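You operate a simulated robot arm through the tools that you are given. There is no shell and no other tool.

The job below is to be done with a simulated robot arm. You get a single attempt, and the scene is never put back.

JOB
Match the ring on the sheet, then fill the pair with 7 balls.
Fine: take the inner ring of the same number; both go in the nest; one push of the feed lever; end with the offset lever centred.

Only the result counts: the job must be done as asked and must still hold three seconds after the hand-in. Knocking over, shifting, dropping, spilling or breaking anything else fails it. Flat cloth is picked up by pressing the open fingertips on it (5 to 10 N) and closing them slowly along it; thin cloth reads only 2 to 8 mm in the jaws.

ROBOT AND FRAMES
A 6-joint arm with a two-finger gripper, fixed in place. Base frame: the origin is at the foot of the arm, x ahead of it, y to its left, z up; the work surface is at about z = 881. Lengths are in mm, angles in degrees, forces in N, time in s.
Its first joint turns from -166.0 to 166.0 degrees. Payload 2.45 kg.
The TCP is the grasp point between the finger pads, 20 mm short of the fingertips. In the tool frame z runs along the fingers and y along their closing line. Largest opening 140 mm; the body of the gripper starts 168 mm behind the TCP.
Orientation is that of the tool frame in the base frame, as a unit quaternion [w, x, y, z]. With the fingers straight down and closing along the base's y, the tool's x points along the base's -x, its y along +y and its z along -z.

CONTROLS
- The arm moves only by the tool servo_tool. Its argument "deltas" is a list of rows, each an object of numbers (a shift or turn left out is 0, a gripper value left out holds the last): "tx", "ty", "tz": the shift along the tool's x, y, z in mm; "ax", "ay", "az": the turn, a rotation vector about the tool's x, y, z in degrees; "hand": the opening in per cent of the stroke, from 0 (shut) to 100 (fully open). In form: [{"tx": .., "ty": .., "tz": .., "ax": .., "ay": .., "az": .., "hand": ..}, ...]. A call has 1 to 20 rows; each row is the pose to reach, as a shift and turn from the pose commanded when the call began, along the tool's axes at that moment. Rows are played at 5 a second. More than 50 mm and 8.6 degrees between two rows, or a gripper value outside its range, and nothing of the call is played. A pose out of reach is approached as far as the arm can. The call stops where the force on the tool passes 90 N (or 10 N more than at its start, if that is more) or the arm is blocked; 0.2 s more then pass. The fingers move at their own pace (about 45 mm/s each) and stop on an object; they squeeze with about 39 N. The grip force told is the motor's: it shows also when the fingers shut on nothing. Time passes only in rows, and 0.2 s behind the last, so rows that repeat a pose let the fingers close. It gives the time, the measured TCP pose, the force on the tool (base axes), the opening and the grip force at its end, in the units of the frame above (readings bear some noise), with the torque about the TCP (base axes, N m) and any sound that the robot's microphone picked up, and new pictures: "pictures" is both (left out), scene, wrist or none.
- Cameras (640 x 400 px; columns grow to the right, rows downward): "scene" is fixed at [213.2, 646.1, 1622.2]; the picture's right is [-0.70, -0.71, 0.00], its down [-0.37, 0.36, -0.86] and it looks along [0.61, -0.60, -0.51] (base axes); focal length 301 px, centre (320, 200). "wrist" rides on the gripper at [78, 11, -209] in the tool frame; the picture's right is [-0.14, 0.99, 0.00], its down [-0.92, -0.13, -0.37] and it looks along [-0.37, -0.05, 0.93] (tool axes); focal length 280 px, centre (320, 200).
- measure_at(camera, pixels): for up to 12 pixels [column, row] of the newest picture of that camera ("zoom" is the newest enlarged one), the place [x, y, z] in the base frame of the surface seen there, good to about 2 mm, but the place of the scene camera against the robot may be out by one fixed shift of up to 12 mm in any direction. No time passes.
- close_up(camera, box): a new picture of the part [left, top, right, bottom] of that camera's present view, enlarged. No time passes.
- sign_off(): hands the job in; it is judged then, once.

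Open the gripper and draw the arm clear of the work before you hand the job in, unless the task says otherwise.

The tools are called after "Request:" as name(argument=value, ...) on one line, values as JSON. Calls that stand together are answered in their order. servo_tool: Moves the arm, as the interface text tells. Its arguments: {"type":"object","properties":{"deltas":{"type":"array","items":{"type":"object","properties":{"tx":{"type":"number"},"ty":{"type":"number"},"tz":{"type":"number"},"ax":{"type":"number"},"ay":{"type":"number"},"az":{"type":"number"},"hand":{"type":"number"}}}},"pictures":{"type":"string","enum":["both","scene","wrist","none"]}},"required":["deltas"]} The other tools are called the same way: measure_at (camera, pixels) gives the place of the surface under pixels of a picture; close_up (camera, box) takes an enlarged picture of a part of a camera's view; sign_off () hands the job in.

At the start:

```text
time: 0.0
position: [708.3, 133.2, 1365.8]
tcp_rot: [0.0, 0.0, 1.0, 0.0]
contact_force: [-0.4, 0.7, 0.6]
ft_torque: [0.04, -0.04, 0.01]
opening: 140.3
finger_force: 0.0
```

scene: 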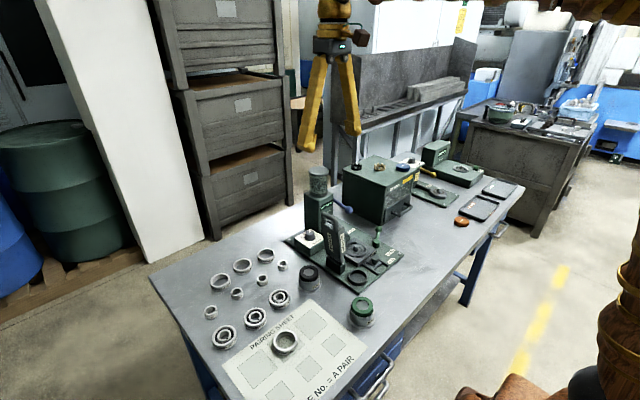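
wrist: 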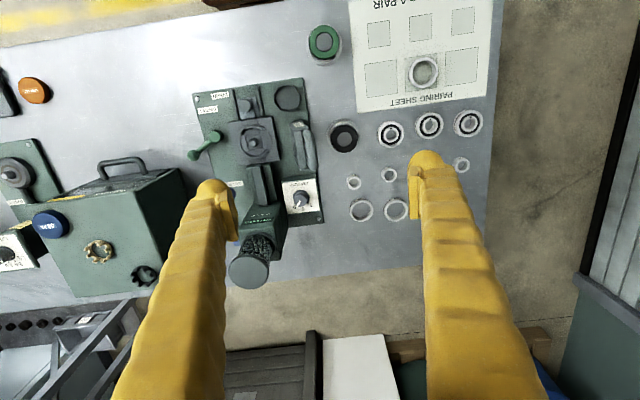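

The pictures show a bench with rings, a pairing sheet with one ring at scene (286,342), and a machine with a nest. I'll take enlarged pictures to see labels and details.

Request:
close_up(camera="scene", box=[190, 240, 390, 365])

Request:
close_up(camera="scene", box=[270, 160, 430, 260])

Request:
close_up(camera="wrist", box=[180, 70, 340, 170])

Request:
close_up(camera="wrist", box=[320, 100, 500, 225])

Request:
close_up(camera="wrist", box=[200, 160, 340, 290])

Request:
close_up(camera="wrist", box=[340, 0, 500, 110])

```text
3.20 times, centred on (290, 302) of scene
```

zoom: 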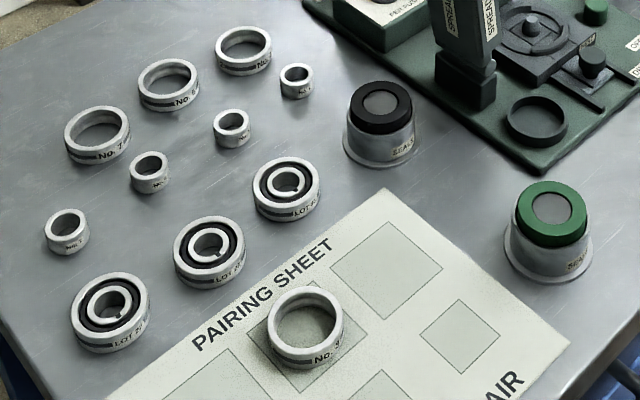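

```text
4.00 times, centred on (350, 210) of scene
```

zoom: 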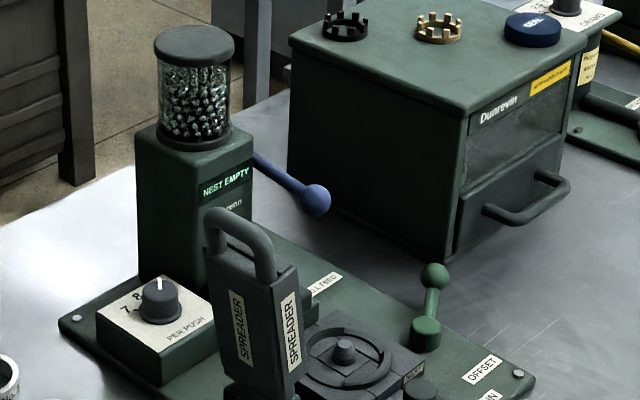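

```text
4.00 times, centred on (260, 120) of wrist
```

zoom: 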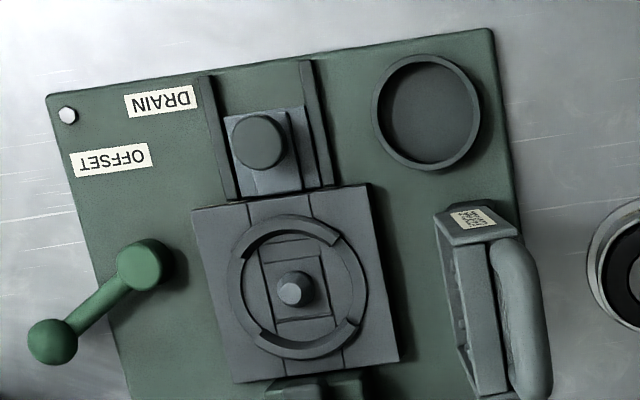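

```text
3.20 times, centred on (410, 162) of wrist
```

zoom: 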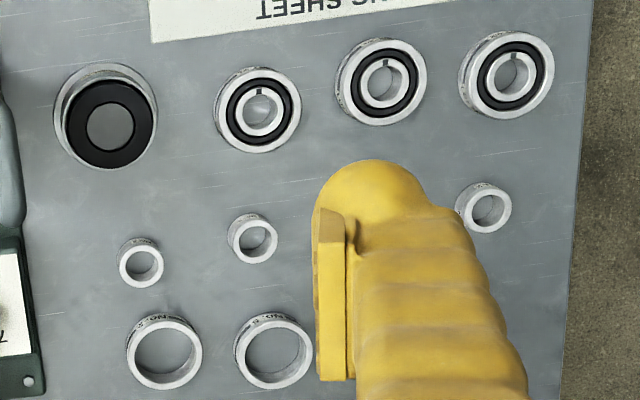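

```text
3.08 times, centred on (270, 225) of wrist
```

zoom: 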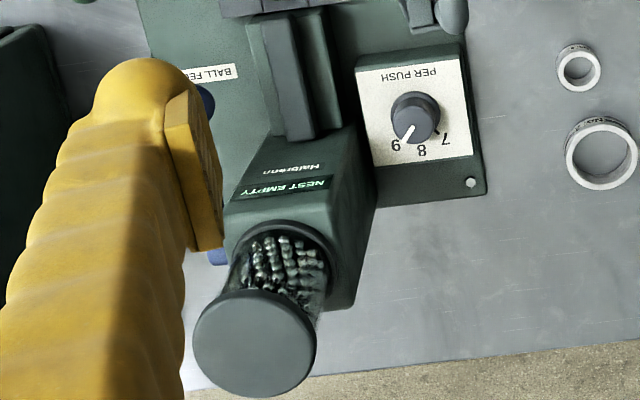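

```text
3.64 times, centred on (420, 55) of wrist
```

zoom: 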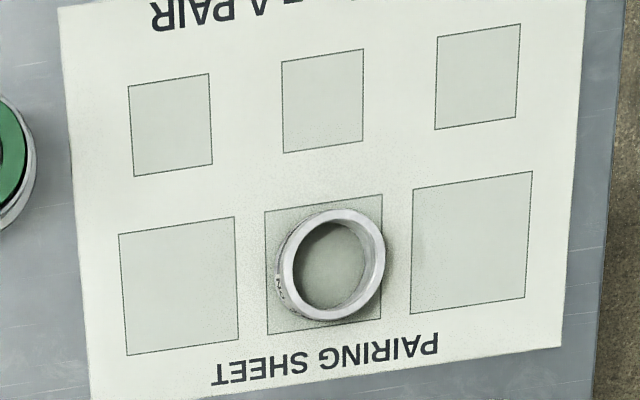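

The pictures are too coarse for the ring numbers, so I enlarge the sheet ring, the inner rings, and the machine labels further.

Request:
close_up(camera="scene", box=[266, 322, 306, 362])

Request:
close_up(camera="scene", box=[195, 280, 255, 325])

Request:
close_up(camera="scene", box=[250, 255, 300, 290])

Request:
close_up(camera="scene", box=[285, 215, 345, 260])

Request:
close_up(camera="scene", box=[335, 225, 415, 295])

Request:
close_up(camera="scene", box=[390, 130, 530, 235])

Request:
close_up(camera="scene", box=[260, 330, 400, 400])

```text
10.00 times, centred on (286, 342) of scene
```

zoom: 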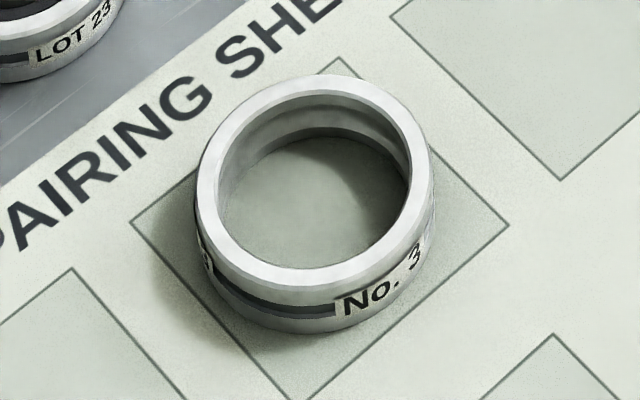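

```text
8.89 times, centred on (225, 302) of scene
```

zoom: 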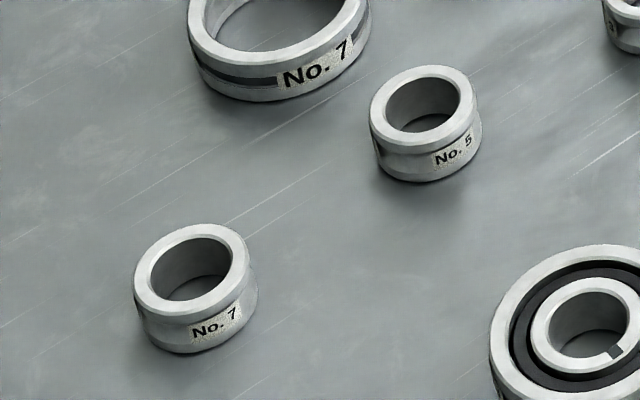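

```text
11.43 times, centred on (275, 272) of scene
```

zoom: 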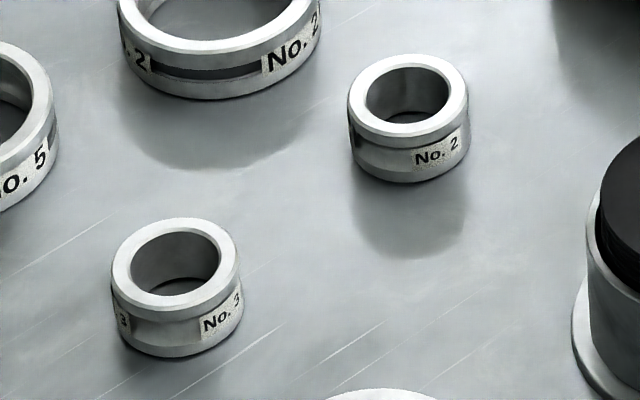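

```text
8.89 times, centred on (315, 238) of scene
```

zoom: 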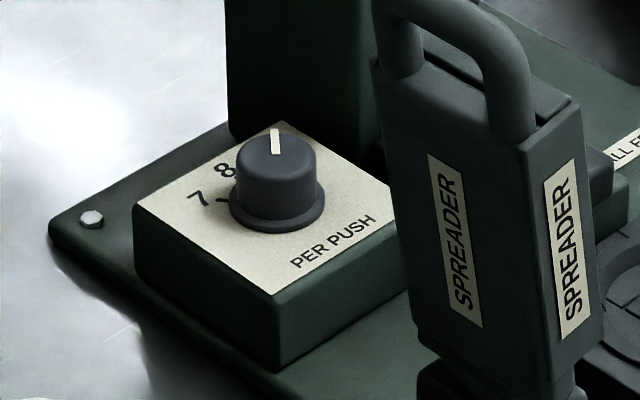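

```text
5.71 times, centred on (375, 260) of scene
```

zoom: 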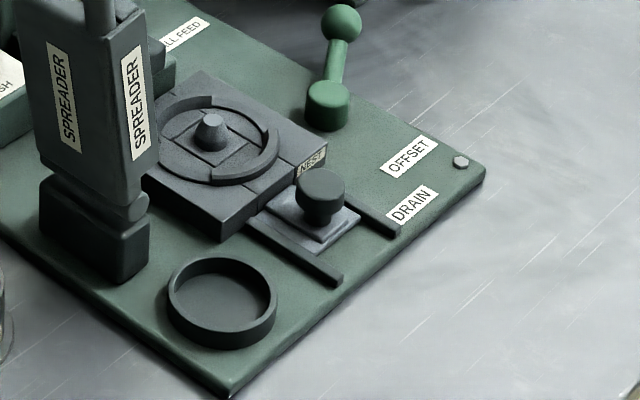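

```text
3.81 times, centred on (460, 182) of scene
```

zoom: 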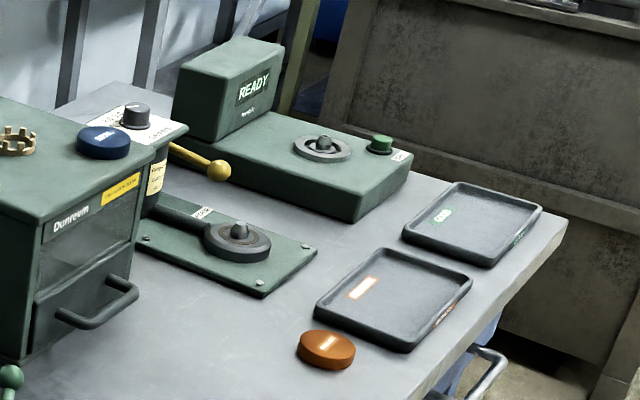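

```text
4.57 times, centred on (330, 365) of scene
```

zoom: 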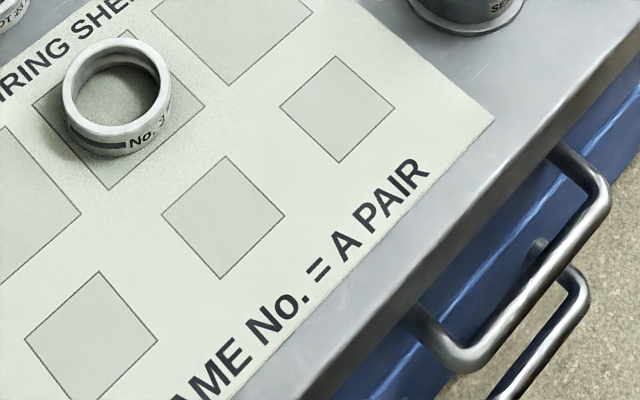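

The sheet ring is No. 3, and the inner No. 3 is at scene about (263,280), wrist about (389,175). The dial points to 9, so it must go to 7. Next I measure the key points with the wrist and scene cameras.

Request:
measure_at(camera="wrist", pixels=[[252.5, 142.5], [229.5, 124], [272, 117], [279, 159], [239, 164], [217, 135], [193, 155], [300, 197], [389, 175], [424, 72], [312, 217], [244, 105]])

Request:
measure_at(camera="scene", pixels=[[262.6, 279], [286, 342], [311, 235], [359, 250], [376, 235], [376, 230], [345, 208], [320, 172], [370, 262], [333, 215], [356, 246], [310, 232]])

Request:
close_up(camera="scene", box=[300, 160, 360, 220])

Request:
close_up(camera="scene", box=[335, 235, 395, 275])

```text
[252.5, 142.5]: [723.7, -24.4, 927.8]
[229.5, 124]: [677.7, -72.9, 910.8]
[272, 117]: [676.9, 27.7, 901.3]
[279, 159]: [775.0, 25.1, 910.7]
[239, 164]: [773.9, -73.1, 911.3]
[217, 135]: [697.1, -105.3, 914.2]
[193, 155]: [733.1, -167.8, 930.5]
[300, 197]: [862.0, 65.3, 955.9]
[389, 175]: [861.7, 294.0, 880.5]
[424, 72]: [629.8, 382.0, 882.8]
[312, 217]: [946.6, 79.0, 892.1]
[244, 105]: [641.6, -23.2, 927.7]
```

```text
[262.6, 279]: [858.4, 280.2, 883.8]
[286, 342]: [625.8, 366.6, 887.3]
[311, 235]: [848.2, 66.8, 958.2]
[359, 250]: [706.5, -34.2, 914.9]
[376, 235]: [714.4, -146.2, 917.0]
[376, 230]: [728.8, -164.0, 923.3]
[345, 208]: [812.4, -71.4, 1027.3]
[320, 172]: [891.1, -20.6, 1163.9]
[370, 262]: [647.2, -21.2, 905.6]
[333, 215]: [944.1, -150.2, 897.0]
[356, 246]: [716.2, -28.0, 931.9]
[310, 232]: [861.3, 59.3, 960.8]
```

```text
6.67 times, centred on (330, 190) of scene
```

zoom: 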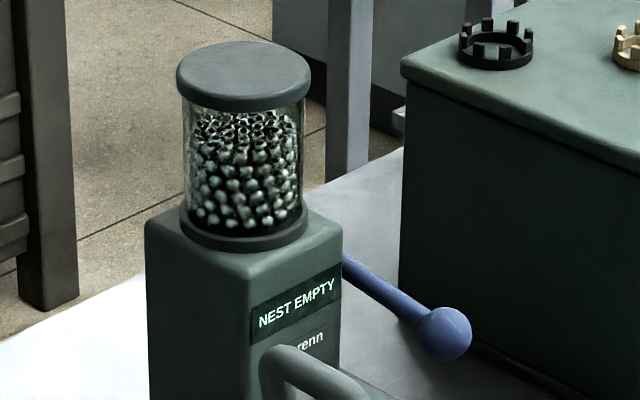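

```text
10.00 times, centred on (365, 255) of scene
```

zoom: 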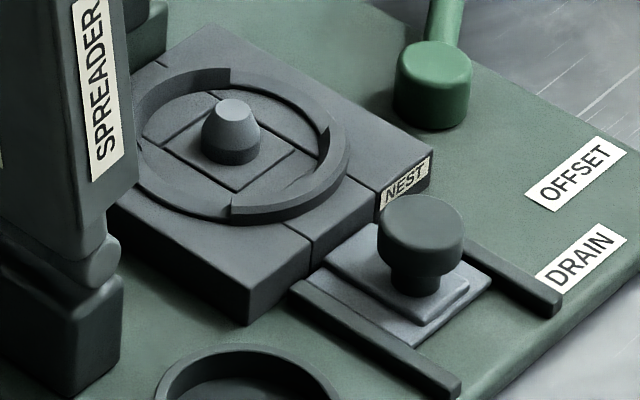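

The nest plate is nearly axis-aligned around (726,-23, z≈911), and the offset lever's pivot is at about (697,-105). I move the wrist camera closer to the nest, lever and spreader, staying well above everything.

Request:
servo_tool(deltas=[{"tx": 14, "ty": -20, "tz": 31}, {"tx": 28, "ty": -40, "tz": 62}, {"tx": 42, "ty": -60, "tz": 93}, {"tx": 56, "ty": -80, "tz": 124}, {"tx": 70, "ty": -100, "tz": 155}, {"tx": 84, "ty": -120, "tz": 186}, {"tx": 88, "ty": -141, "tz": 216}, {"tx": 88, "ty": -141, "tz": 216}], pictures="both")

```text
time: 1.8
position: [623.8, -7.8, 1151.0]
tcp_rot: [0.0, 0.001, 1.0, 0.0]
contact_force: [-0.1, 0.5, 1.0]
ft_torque: [-0.01, -0.01, -0.01]
opening: 140.2
finger_force: 0.0
```

scene: 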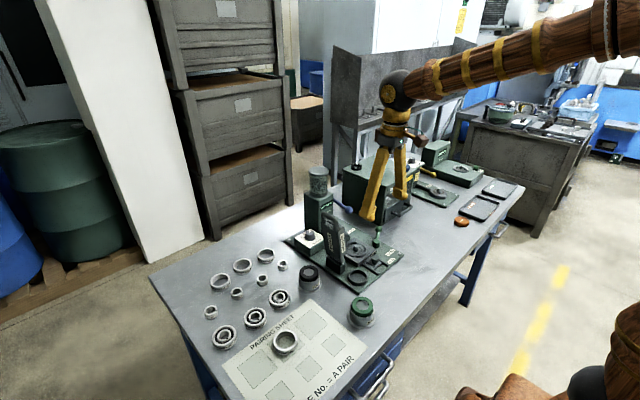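
wrist: 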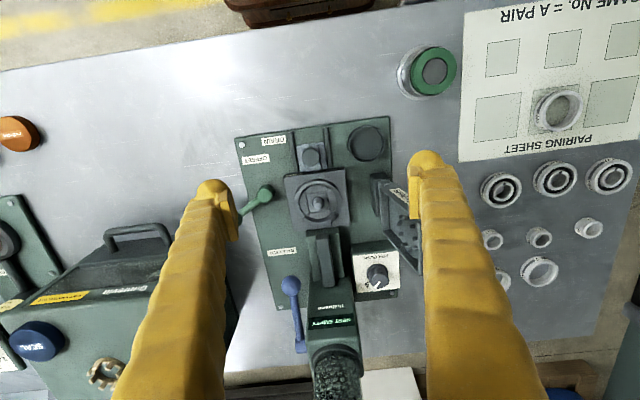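

Now the whole machine is visible from above, with the blue feed lever near wrist (292,305) and the green offset lever near (258,198). I take enlarged views of each piece.

Request:
close_up(camera="wrist", box=[225, 115, 405, 240])

Request:
close_up(camera="wrist", box=[280, 165, 360, 225])

Request:
close_up(camera="wrist", box=[230, 230, 430, 360])

Request:
close_up(camera="wrist", box=[350, 160, 450, 240])

Request:
measure_at(camera="wrist", pixels=[[287, 179], [335, 172], [347, 217], [297, 226], [318, 204], [316, 207], [244, 208], [264, 193], [290, 284], [300, 345], [377, 274], [311, 156]])

Request:
measure_at(camera="wrist", pixels=[[378, 183], [390, 182], [402, 200], [400, 230], [405, 250], [370, 140], [240, 143], [385, 122], [540, 239], [559, 110], [325, 245], [340, 340]])

```text
3.20 times, centred on (315, 178) of wrist
```

zoom: 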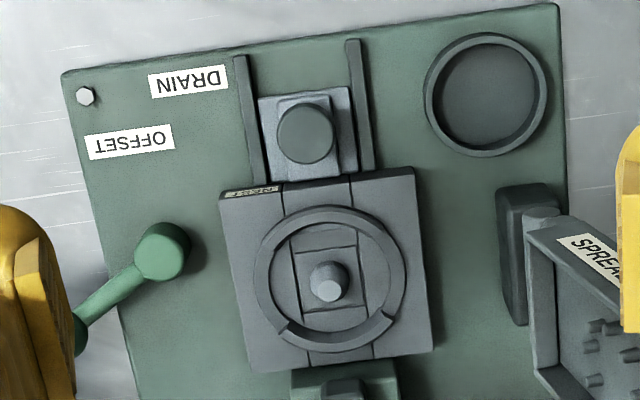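

```text
6.67 times, centred on (320, 195) of wrist
```

zoom: 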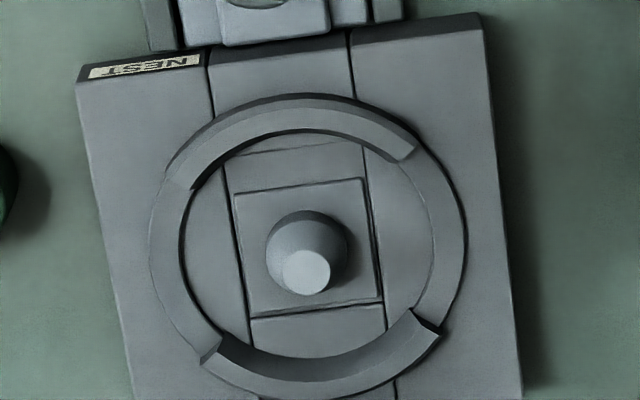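

```text
3.08 times, centred on (330, 295) of wrist
```

zoom: 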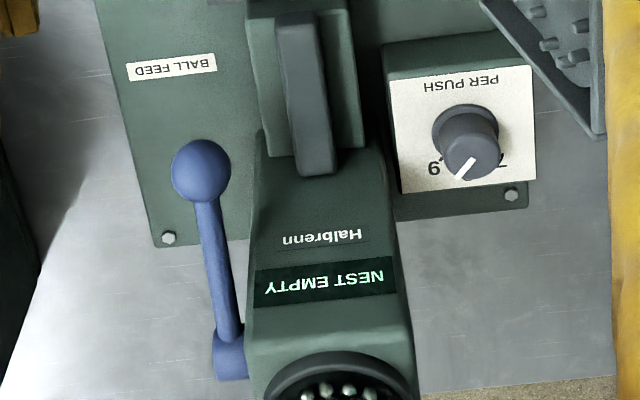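

```text
5.00 times, centred on (400, 200) of wrist
```

zoom: 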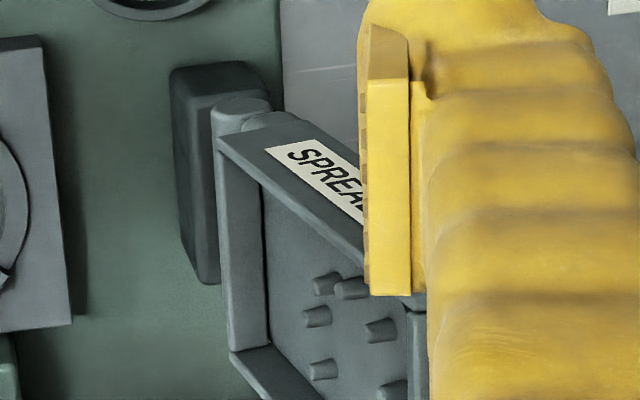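

```text
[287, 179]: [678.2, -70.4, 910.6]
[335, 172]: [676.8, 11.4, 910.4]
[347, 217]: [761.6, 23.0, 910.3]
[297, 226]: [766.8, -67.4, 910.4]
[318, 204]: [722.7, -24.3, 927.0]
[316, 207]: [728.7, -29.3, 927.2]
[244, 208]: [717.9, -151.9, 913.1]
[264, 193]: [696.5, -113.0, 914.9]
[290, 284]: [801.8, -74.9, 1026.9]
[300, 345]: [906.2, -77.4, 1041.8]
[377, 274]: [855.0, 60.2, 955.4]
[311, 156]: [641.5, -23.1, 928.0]
```

```text
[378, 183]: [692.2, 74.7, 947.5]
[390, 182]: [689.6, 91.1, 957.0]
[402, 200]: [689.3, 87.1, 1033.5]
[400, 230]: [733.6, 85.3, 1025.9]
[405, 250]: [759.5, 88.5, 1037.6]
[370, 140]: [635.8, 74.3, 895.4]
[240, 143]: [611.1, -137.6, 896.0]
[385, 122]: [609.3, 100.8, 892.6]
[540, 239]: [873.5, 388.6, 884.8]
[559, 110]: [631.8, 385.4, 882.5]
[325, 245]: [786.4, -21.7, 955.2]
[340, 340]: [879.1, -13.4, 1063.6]
```

The close-ups give real detail, so I zoom further on the dial, feed lever, offset lever, spreader and rings from here.

Request:
close_up(camera="wrist", box=[350, 245, 410, 295])

Request:
close_up(camera="wrist", box=[235, 180, 285, 215])

Request:
close_up(camera="wrist", box=[530, 80, 590, 140])

Request:
close_up(camera="wrist", box=[470, 205, 610, 290])

Request:
close_up(camera="scene", box=[290, 200, 400, 290])

Request:
close_up(camera="scene", box=[300, 160, 370, 220])

```text
8.00 times, centred on (380, 270) of wrist
```

zoom: 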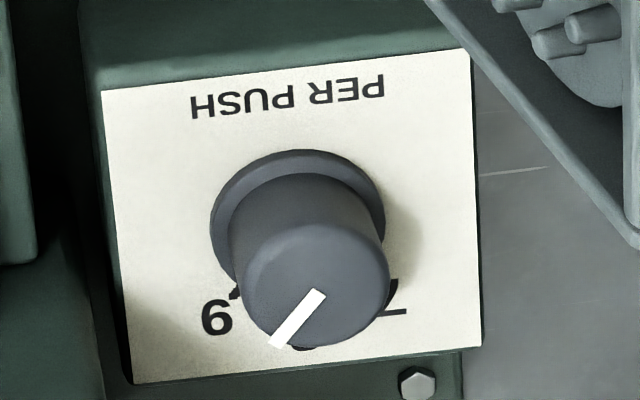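

```text
11.43 times, centred on (260, 198) of wrist
```

zoom: 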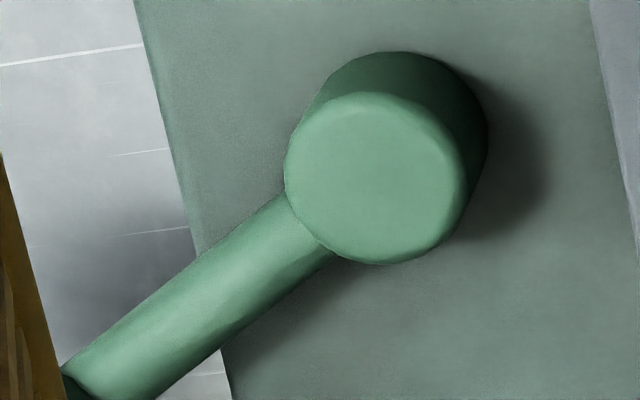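

```text
6.67 times, centred on (560, 110) of wrist
```

zoom: 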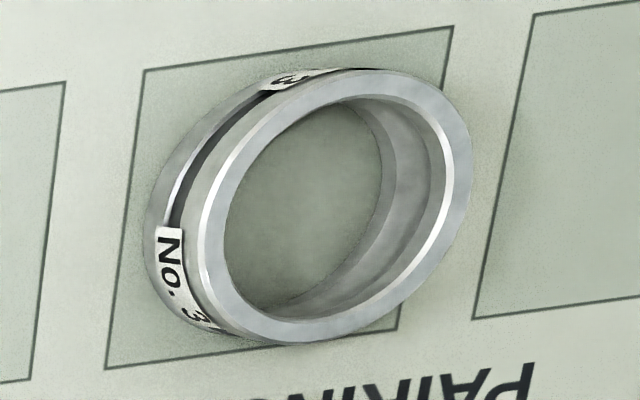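

```text
4.57 times, centred on (540, 248) of wrist
```

zoom: 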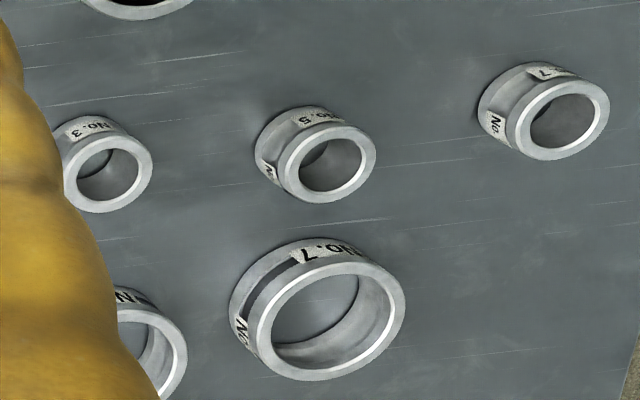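

```text
4.44 times, centred on (345, 245) of scene
```

zoom: 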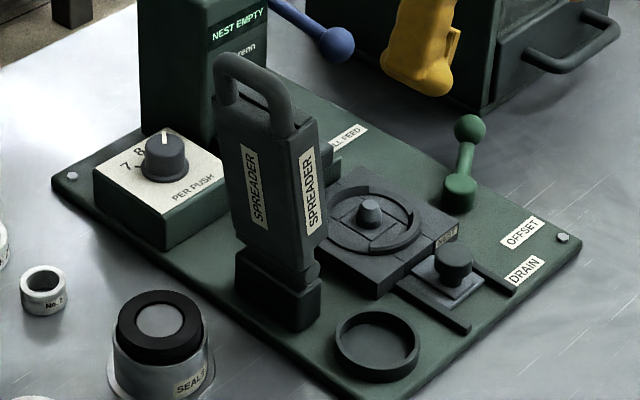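

```text
6.67 times, centred on (335, 190) of scene
```

zoom: 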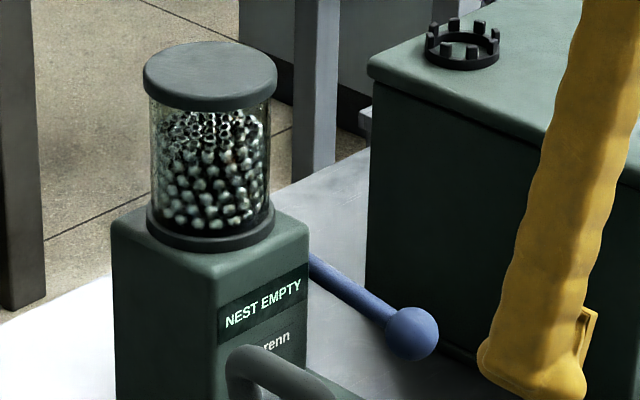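

The dial knob's pointer aims at 9 (about 45° toward -y from +x), with 8 straight to +x and 7 toward +y. I measure the dial, its labels, the hopper, lever and ring points more exactly.

Request:
measure_at(camera="wrist", pixels=[[379.5, 281], [371.5, 281], [387.5, 279.5], [379.5, 275], [381, 287.5], [375.3, 287], [367, 285], [388.5, 283.5], [353, 257], [397, 252.5], [398, 312], [377, 262]])

Request:
measure_at(camera="wrist", pixels=[[543.5, 119.7], [580.2, 104.8], [554.8, 129.2], [568.3, 92], [485.3, 244.7], [502.1, 242.5], [494, 234.9], [493.6, 249.7], [494, 243], [560, 112], [337, 352], [310, 370]])

Request:
measure_at(camera="wrist", pixels=[[264.5, 197], [256, 197], [273, 196], [264, 190], [264, 203], [250, 210], [243, 216], [292, 280], [285, 286], [296, 286], [296, 310], [301, 340]])

Request:
measure_at(camera="scene", pixels=[[344.5, 208.5], [349, 209.5], [320, 172], [345, 219], [352, 221], [352, 215], [353.5, 245.5], [458, 195], [361, 275], [336, 205], [330, 207], [318, 205]])

```text
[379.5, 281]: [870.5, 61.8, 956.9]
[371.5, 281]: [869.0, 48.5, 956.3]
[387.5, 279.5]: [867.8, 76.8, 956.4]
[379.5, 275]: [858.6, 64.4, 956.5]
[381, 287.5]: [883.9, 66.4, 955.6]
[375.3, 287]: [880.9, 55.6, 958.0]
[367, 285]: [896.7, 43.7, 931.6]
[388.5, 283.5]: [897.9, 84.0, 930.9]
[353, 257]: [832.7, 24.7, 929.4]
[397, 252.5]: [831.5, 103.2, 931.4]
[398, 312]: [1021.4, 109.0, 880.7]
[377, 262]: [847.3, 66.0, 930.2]
```

```text
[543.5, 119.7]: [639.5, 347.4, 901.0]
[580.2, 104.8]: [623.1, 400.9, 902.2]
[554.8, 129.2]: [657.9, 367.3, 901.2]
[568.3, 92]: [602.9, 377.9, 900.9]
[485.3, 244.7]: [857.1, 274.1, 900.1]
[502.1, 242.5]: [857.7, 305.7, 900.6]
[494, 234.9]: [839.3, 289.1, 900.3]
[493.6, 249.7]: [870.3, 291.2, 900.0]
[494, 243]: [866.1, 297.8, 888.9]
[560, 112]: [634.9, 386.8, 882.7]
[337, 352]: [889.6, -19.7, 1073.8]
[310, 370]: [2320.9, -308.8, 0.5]
```

```text
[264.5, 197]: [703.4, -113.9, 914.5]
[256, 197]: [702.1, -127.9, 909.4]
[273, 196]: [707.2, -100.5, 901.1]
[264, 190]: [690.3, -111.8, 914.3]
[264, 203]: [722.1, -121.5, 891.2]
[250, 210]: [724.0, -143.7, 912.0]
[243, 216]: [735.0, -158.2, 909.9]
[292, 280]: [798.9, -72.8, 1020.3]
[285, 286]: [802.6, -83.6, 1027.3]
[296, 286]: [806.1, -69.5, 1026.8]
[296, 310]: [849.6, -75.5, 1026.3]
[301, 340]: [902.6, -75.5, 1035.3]
```

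```text
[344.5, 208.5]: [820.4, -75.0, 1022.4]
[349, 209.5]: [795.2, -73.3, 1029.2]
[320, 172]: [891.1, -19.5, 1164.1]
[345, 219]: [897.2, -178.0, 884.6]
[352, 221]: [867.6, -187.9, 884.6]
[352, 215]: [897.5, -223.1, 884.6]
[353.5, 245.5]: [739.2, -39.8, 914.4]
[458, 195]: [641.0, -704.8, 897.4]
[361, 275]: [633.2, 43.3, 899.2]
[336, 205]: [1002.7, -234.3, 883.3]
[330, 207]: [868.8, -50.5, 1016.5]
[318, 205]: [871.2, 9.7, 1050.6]
```

The ring No. 3 outer sits at about (630,374) with top z≈901, the inner No. 3 at about (856,290) with top z≈900, and the dial axis is at about (871,62.6). Now I measure the nest's seat heights and the arcs.

Request:
measure_at(camera="wrist", pixels=[[315.5, 181.8], [321.5, 221.3], [303.5, 201], [332, 199.5], [296.8, 204], [338.75, 198], [309.5, 196.5], [324.5, 195], [317.75, 205.8], [316, 187], [300, 215], [342, 212]])

Request:
close_up(camera="scene", box=[330, 225, 390, 275])

Request:
close_up(camera="wrist", box=[290, 175, 350, 225])

```text
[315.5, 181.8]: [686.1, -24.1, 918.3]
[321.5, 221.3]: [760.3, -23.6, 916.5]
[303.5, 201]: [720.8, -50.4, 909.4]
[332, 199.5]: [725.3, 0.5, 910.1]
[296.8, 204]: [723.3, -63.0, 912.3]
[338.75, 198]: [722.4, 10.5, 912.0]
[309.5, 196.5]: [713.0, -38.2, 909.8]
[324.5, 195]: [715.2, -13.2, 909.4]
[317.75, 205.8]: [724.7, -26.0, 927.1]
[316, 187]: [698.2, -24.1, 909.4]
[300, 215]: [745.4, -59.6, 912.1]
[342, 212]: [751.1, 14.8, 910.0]
```

```text
8.00 times, centred on (360, 250) of scene
```

zoom: 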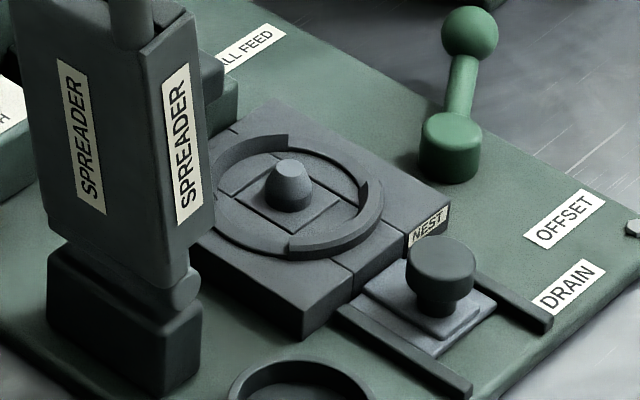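

```text
8.00 times, centred on (320, 200) of wrist
```

zoom: 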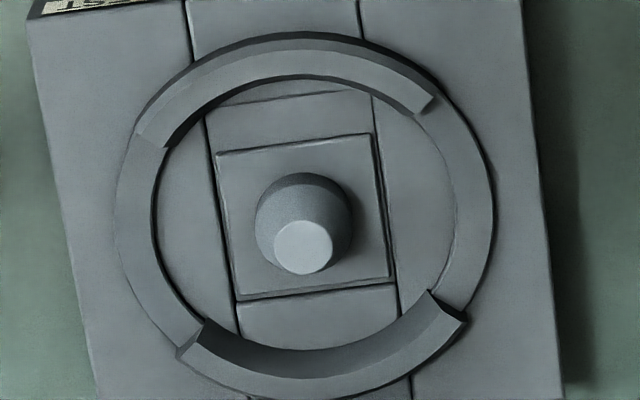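

The nest floor is z≈910, arcs rise to about 918, and the peg looks centred now. First I set the dial: I rise, turn the tool 90° so the camera is on the +y side and the fingers close along x, and go above the dial.

Request:
servo_tool(deltas=[{"tz": -33}, {"tz": -66}, {"tz": -99, "hand": 50}, {"tx": -19, "ty": 5.4, "tz": -99, "az": 6.9}, {"tx": -38, "ty": 10.8, "tz": -99, "az": 13.8}, {"tx": -57, "ty": 16.2, "tz": -99, "az": 20.7}, {"tx": -76, "ty": 21.7, "tz": -99, "az": 27.7}, {"tx": -95, "ty": 27.1, "tz": -99, "az": 34.6}, {"tx": -114, "ty": 32.5, "tz": -99, "az": 41.5}, {"tx": -133, "ty": 37.9, "tz": -99, "az": 48.5}, {"tx": -152, "ty": 43.3, "tz": -99, "az": 55.4}, {"tx": -171, "ty": 48.7, "tz": -99, "az": 62.3}, {"tx": -190, "ty": 54.2, "tz": -99, "az": 69.2}, {"tx": -209, "ty": 59.6, "tz": -99, "az": 76.2}, {"tx": -228, "ty": 65, "tz": -99, "az": 83.1}, {"tx": -247.2, "ty": 70.4, "tz": -99, "az": 90}, {"tx": -247.2, "ty": 70.4, "tz": -99, "az": 90}], pictures="both")

```text
time: 5.4
position: [867.2, 61.9, 1249.8]
tcp_rot: [0.001, 0.707, 0.707, 0.0]
contact_force: [-0.2, 0.4, 0.3]
ft_torque: [-0.01, -0.03, -0.03]
opening: 69.8
finger_force: 0.0
```

scene: 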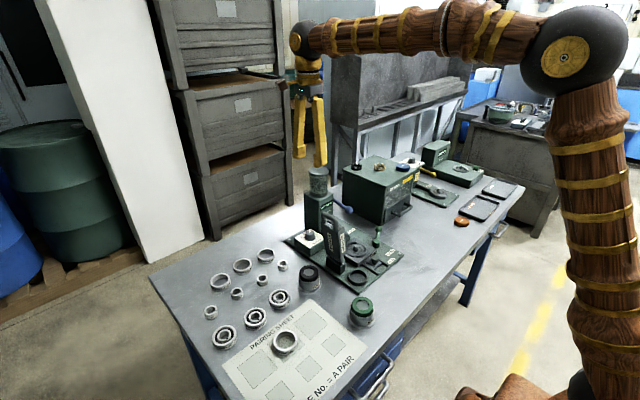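
wrist: 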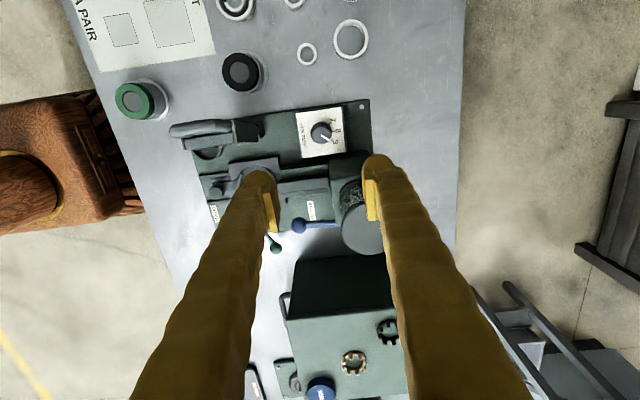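

I'm above the dial, visible at wrist (320,133) with labels 7, 8, 9 to its right. I enlarge it to read the pointer and label angles.

Request:
close_up(camera="wrist", box=[290, 105, 350, 160])

Request:
measure_at(camera="wrist", pixels=[[320, 133], [320, 124], [320, 142], [311, 133], [329, 132], [333, 128], [338, 134], [334, 141], [326, 138]])

Request:
servo_tool(deltas=[{"tz": 0}], pictures="none")

```text
7.27 times, centred on (320, 132) of wrist
```

zoom: 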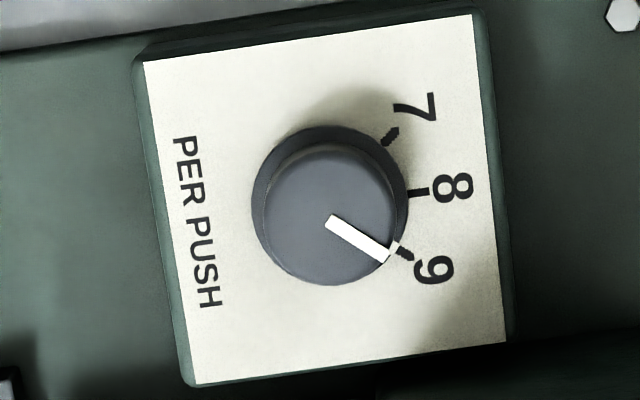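

```text
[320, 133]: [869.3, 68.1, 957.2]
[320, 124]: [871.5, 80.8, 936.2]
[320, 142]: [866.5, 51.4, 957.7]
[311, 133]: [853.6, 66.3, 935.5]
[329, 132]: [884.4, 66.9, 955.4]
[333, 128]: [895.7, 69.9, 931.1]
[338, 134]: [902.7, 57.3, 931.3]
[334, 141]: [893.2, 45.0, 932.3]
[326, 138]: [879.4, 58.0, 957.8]
```

```text
time: 5.8
position: [867.2, 61.1, 1249.8]
tcp_rot: [0.001, 0.707, 0.707, 0.0]
contact_force: [-0.2, 0.0, -0.4]
ft_torque: [0.01, 0.01, 0.0]
opening: 70.2
finger_force: 0.1
```

The ticks are 40° apart, so the knob must turn 80° counter-clockwise as seen from above. I measure the knob top's rim on the enlarged picture to find its axis.

Request:
close_up(camera="wrist", box=[290, 105, 350, 160])

Request:
measure_at(camera="zoom", pixels=[[272, 205], [392, 205], [330, 155], [333, 275], [290, 165], [375, 165], [290, 255], [330, 210], [160, 75], [460, 30], [490, 330], [200, 370]])

```text
7.27 times, centred on (320, 132) of wrist
```

zoom: 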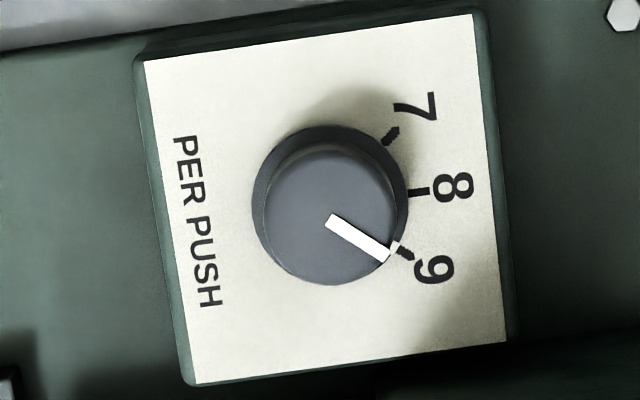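

```text
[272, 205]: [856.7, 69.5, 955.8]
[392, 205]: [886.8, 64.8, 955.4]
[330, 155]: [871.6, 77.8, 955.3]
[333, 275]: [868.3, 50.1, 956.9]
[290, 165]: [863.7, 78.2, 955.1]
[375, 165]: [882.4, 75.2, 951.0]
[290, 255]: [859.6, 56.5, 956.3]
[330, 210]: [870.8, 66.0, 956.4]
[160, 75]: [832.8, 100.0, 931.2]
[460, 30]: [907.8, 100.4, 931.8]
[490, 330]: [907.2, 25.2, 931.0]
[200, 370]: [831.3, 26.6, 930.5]
```

The dial axis is at about (870.7, 63.2), box top z≈931, knob top z≈956. I descend over it with the fingers 70 mm open, stopping first at TCP z≈1000 to check.

Request:
servo_tool(deltas=[{"tx": 1.7, "ty": 3.5, "tz": 40}, {"tx": 1.7, "ty": 3.5, "tz": 80}, {"tx": 1.7, "ty": 3.5, "tz": 120}, {"tx": 1.7, "ty": 3.5, "tz": 160}, {"tx": 1.7, "ty": 3.5, "tz": 200}, {"tx": 1.7, "ty": 3.5, "tz": 230}, {"tx": 1.7, "ty": 3.5, "tz": 250}, {"tx": 1.7, "ty": 3.5, "tz": 250}], pictures="both")

```text
time: 7.6
position: [871.6, 64.1, 999.4]
tcp_rot: [0.0, 0.707, 0.707, 0.0]
contact_force: [0.3, -0.1, -0.2]
ft_torque: [0.0, -0.02, -0.02]
opening: 70.2
finger_force: 0.1
```

scene: 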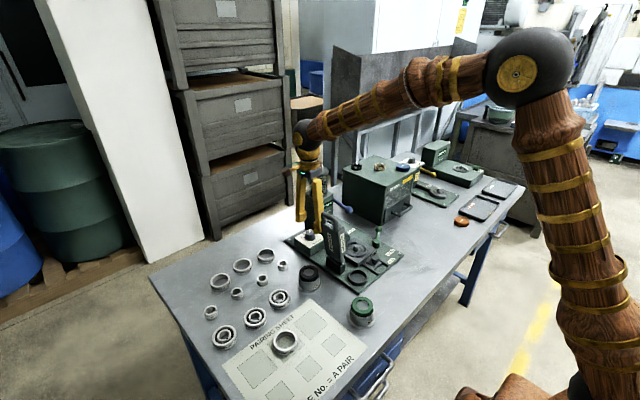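
wrist: 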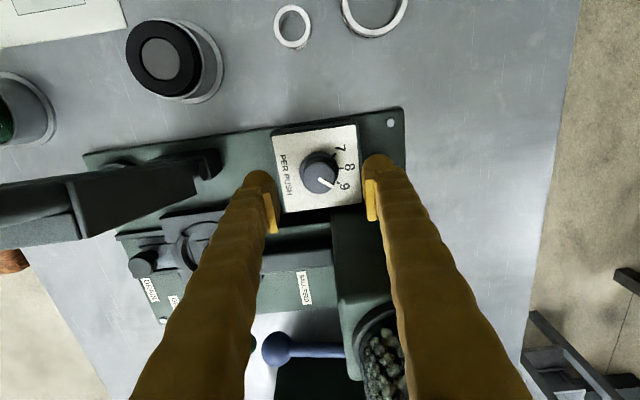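

The knob at wrist (320,173) is centred between the fingers. Before descending, I check the clearance between the left finger and the spreader's end at wrist (212,165), and of the dial from the TCP axis.

Request:
measure_at(camera="wrist", pixels=[[212, 165], [190, 200], [100, 200], [150, 165], [320, 178], [60, 205], [20, 190], [300, 245], [335, 255], [380, 345]])

Request:
close_up(camera="scene", box=[270, 150, 390, 270])

```text
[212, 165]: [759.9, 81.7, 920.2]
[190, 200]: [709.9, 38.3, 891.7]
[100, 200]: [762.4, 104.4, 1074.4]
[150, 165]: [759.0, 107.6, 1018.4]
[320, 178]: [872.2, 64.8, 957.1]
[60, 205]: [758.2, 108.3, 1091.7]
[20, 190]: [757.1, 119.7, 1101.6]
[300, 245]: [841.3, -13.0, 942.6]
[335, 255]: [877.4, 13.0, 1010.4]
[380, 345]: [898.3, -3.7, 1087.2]
```

```text
3.33 times, centred on (330, 210) of scene
```

zoom: 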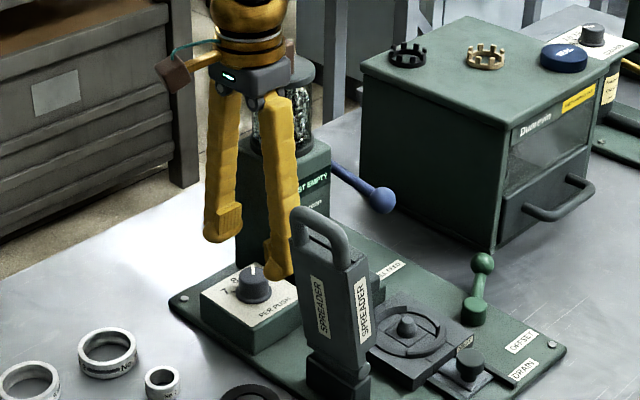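

The spreader reaches x≤762 and z≈1102, so it clears the gripper. I lower the fingertips to about z=940 around the knob and close on it.

Request:
servo_tool(deltas=[{"tx": -0.5, "tz": 15}, {"tx": -0.5, "tz": 30}, {"tx": -0.5, "tz": 38}, {"tx": -0.5, "tz": 39}, {"tx": -0.5, "tz": 39, "hand": 30}, {"tx": -0.5, "tz": 39, "hand": 10}, {"tx": -0.5, "tz": 39, "hand": 0}, {"tx": -0.5, "tz": 39, "hand": 0}, {"tx": -0.5, "tz": 39, "hand": 0}, {"tx": -0.5, "tz": 39, "hand": 0}], pictures="wrist")

```text
time: 9.8
position: [869.6, 62.5, 960.2]
tcp_rot: [0.0, 0.707, 0.708, 0.0]
contact_force: [-47.0, -3.9, 4.7]
ft_torque: [0.01, 0.52, 0.04]
opening: 31.6
finger_force: 45.2
```

wrist: 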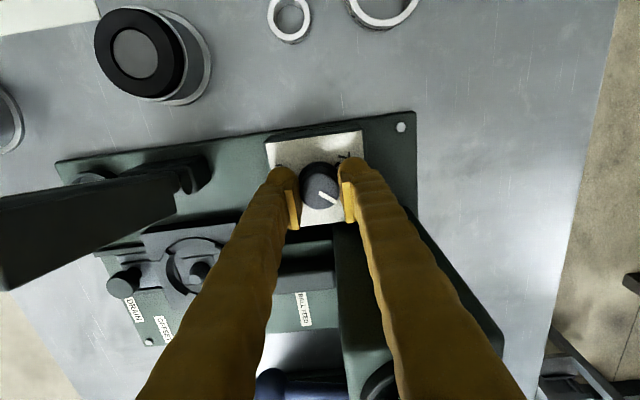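

The knob is gripped (31.6 mm) but there is a -47 N side force in x, meaning the axis is about 1.6 mm to -x of the commanded place. I shift the tool to relieve it.

Request:
servo_tool(deltas=[{"ty": -0.8}, {"ty": -1.4}, {"ty": -1.4}], pictures="none")

```text
time: 10.6
position: [869.7, 63.3, 961.4]
tcp_rot: [0.0, 0.707, 0.707, 0.0]
contact_force: [-43.0, -22.4, 1.8]
ft_torque: [-0.32, 0.42, 0.02]
opening: 31.7
finger_force: 45.2
```

The force has barely changed, so I read again, shifting a further 1 mm to -x to see which way it responds.

Request:
servo_tool(deltas=[{"ty": -0.5}, {"ty": -1.0}, {"ty": -1.0}, {"ty": -1.0}], pictures="wrist")

Request:
close_up(camera="wrist", box=[260, 120, 380, 240])

```text
time: 11.6
position: [869.9, 63.4, 961.1]
tcp_rot: [0.0, 0.707, 0.707, 0.002]
contact_force: [-13.5, -35.9, -4.6]
ft_torque: [-0.49, 0.13, -0.03]
opening: 31.5
finger_force: 44.6
```

wrist: 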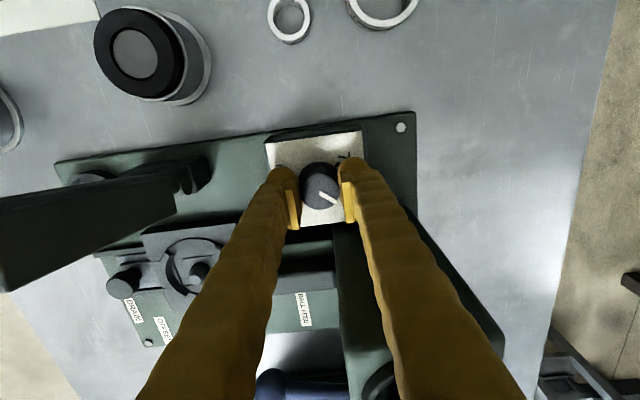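

```text
3.33 times, centred on (320, 180) of wrist
```

zoom: 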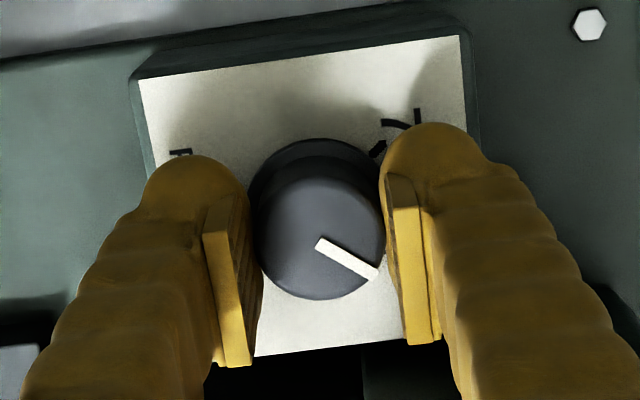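

The x-force has eased to -13 N while a y-force has built up, so the knob axis is near (869.8, 63). I open slightly, recentre there and re-grip cleanly.

Request:
servo_tool(deltas=[{"hand": 32}, {"hand": 32}, {"tx": -0.6, "ty": 0.8, "hand": 32}, {"tx": -0.6, "ty": 0.8, "hand": 32}, {"tx": -0.6, "ty": 0.8, "hand": 32}], pictures="none")

Request:
servo_tool(deltas=[{"hand": 20}, {"hand": 0}, {"hand": 0}, {"hand": 0}, {"hand": 0}], pictures="none")

```text
time: 12.8
position: [870.6, 63.4, 960.2]
tcp_rot: [-0.002, 0.707, 0.707, 0.001]
contact_force: [-1.0, 0.0, -0.7]
ft_torque: [-0.01, 0.01, 0.01]
opening: 44.7
finger_force: 0.1
```

```text
time: 14.0
position: [869.6, 64.2, 961.0]
tcp_rot: [-0.001, 0.707, 0.707, 0.0]
contact_force: [-6.9, -0.1, -0.4]
ft_torque: [0.0, 0.06, 0.0]
opening: 31.5
finger_force: 44.5
```

The grip is now clean, with only -7 N. I turn the knob counter-clockwise from above (tool az negative) by 40° and look.

Request:
servo_tool(deltas=[{"az": -5}, {"az": -10}, {"az": -15}, {"az": -20}, {"az": -25}, {"az": -30}, {"az": -35}, {"az": -40}, {"az": -40}, {"az": -40}], pictures="wrist")

Request:
close_up(camera="wrist", box=[260, 120, 380, 240])

Request:
close_up(camera="scene", box=[270, 150, 390, 270])

```text
time: 16.2
position: [869.9, 64.0, 960.3]
tcp_rot: [0.0, 0.422, 0.906, 0.0]
contact_force: [25.1, 23.5, -1.8]
ft_torque: [0.21, -0.27, 0.02]
opening: 31.4
finger_force: 45.3
```

wrist: 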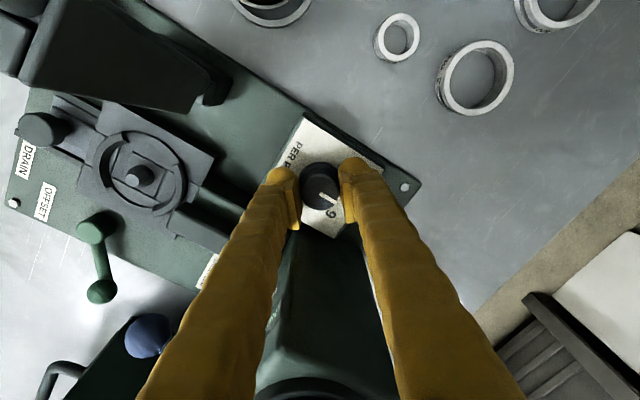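

```text
3.33 times, centred on (320, 180) of wrist
```

zoom: 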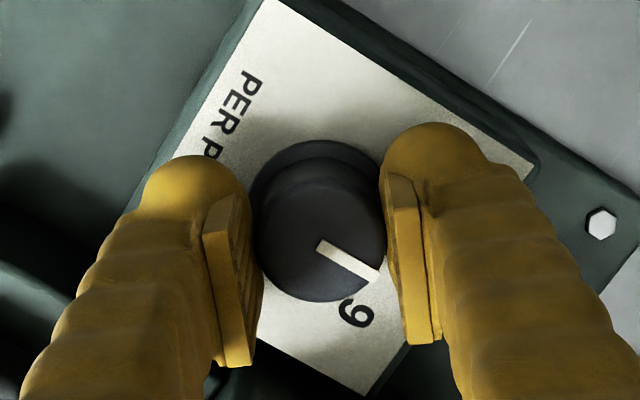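

```text
3.33 times, centred on (330, 210) of scene
```

zoom: 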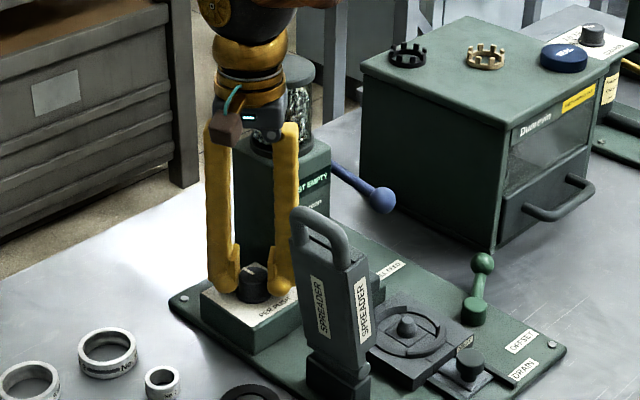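

The knob turned with the fingers to 8. I open, turn the tool back 40° around the knob, and grip again.

Request:
servo_tool(deltas=[{"hand": 34}, {"hand": 34}, {"hand": 34}, {"az": 6, "hand": 34}, {"az": 12, "hand": 34}, {"az": 18, "hand": 34}, {"az": 24, "hand": 34}, {"az": 30, "hand": 34}, {"az": 36, "hand": 34}, {"az": 40, "hand": 34}, {"az": 40, "hand": 34}], pictures="wrist")

Request:
close_up(camera="wrist", box=[260, 120, 380, 240])

```text
time: 18.6
position: [871.0, 62.4, 960.4]
tcp_rot: [0.0, 0.708, 0.706, 0.0]
contact_force: [0.0, -1.0, 0.4]
ft_torque: [0.0, 0.01, -0.01]
opening: 47.8
finger_force: 0.0
```

wrist: 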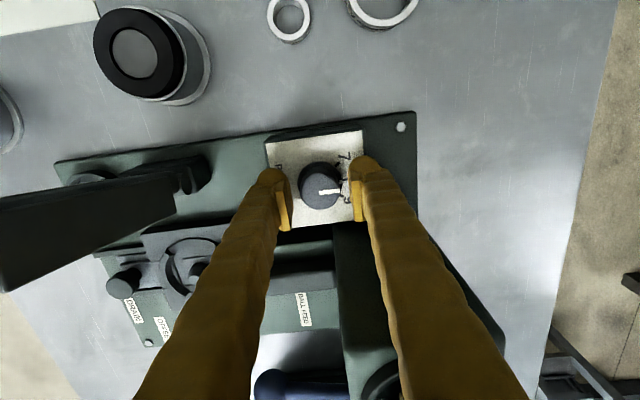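

```text
3.33 times, centred on (320, 180) of wrist
```

zoom: 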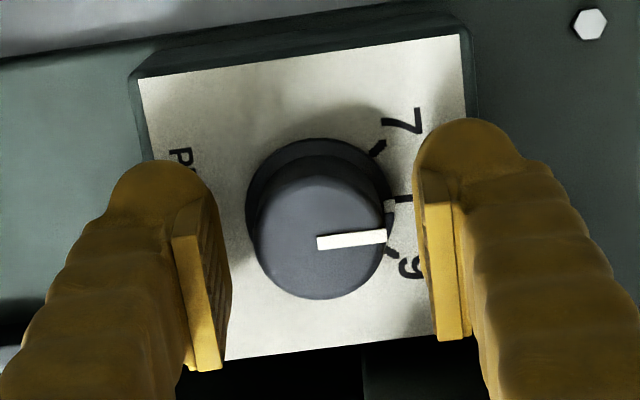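

The pointer is right on 8 (wrist zoom tick at (402,200)). I grip again and turn another 40°.

Request:
servo_tool(deltas=[{"hand": 20}, {"hand": 0}, {"hand": 0}, {"hand": 0}, {"az": -5, "hand": 0}, {"az": -10, "hand": 0}, {"az": -15, "hand": 0}, {"az": -20, "hand": 0}, {"az": -25, "hand": 0}, {"az": -30, "hand": 0}, {"az": -35, "hand": 0}, {"az": -40, "hand": 0}, {"az": -40, "hand": 0}, {"az": -40, "hand": 34}, {"az": -40, "hand": 34}, {"az": -40, "hand": 34}], pictures="wrist")

Request:
close_up(camera="wrist", box=[260, 120, 380, 240])

```text
time: 22.0
position: [869.3, 63.9, 960.6]
tcp_rot: [-0.001, 0.423, 0.906, -0.001]
contact_force: [1.3, -0.2, 0.0]
ft_torque: [0.01, -0.01, 0.03]
opening: 47.5
finger_force: 0.1
```

wrist: 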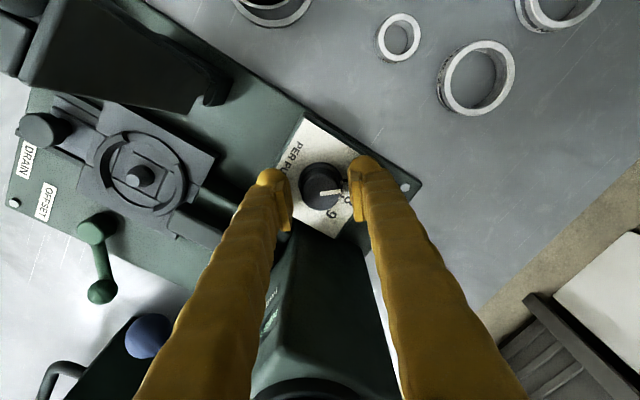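

```text
3.33 times, centred on (320, 180) of wrist
```

zoom: 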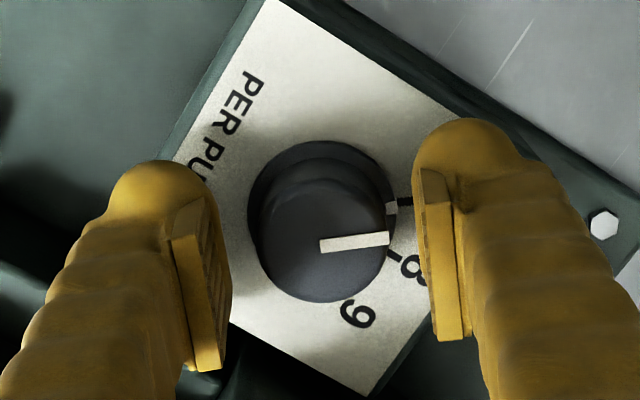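

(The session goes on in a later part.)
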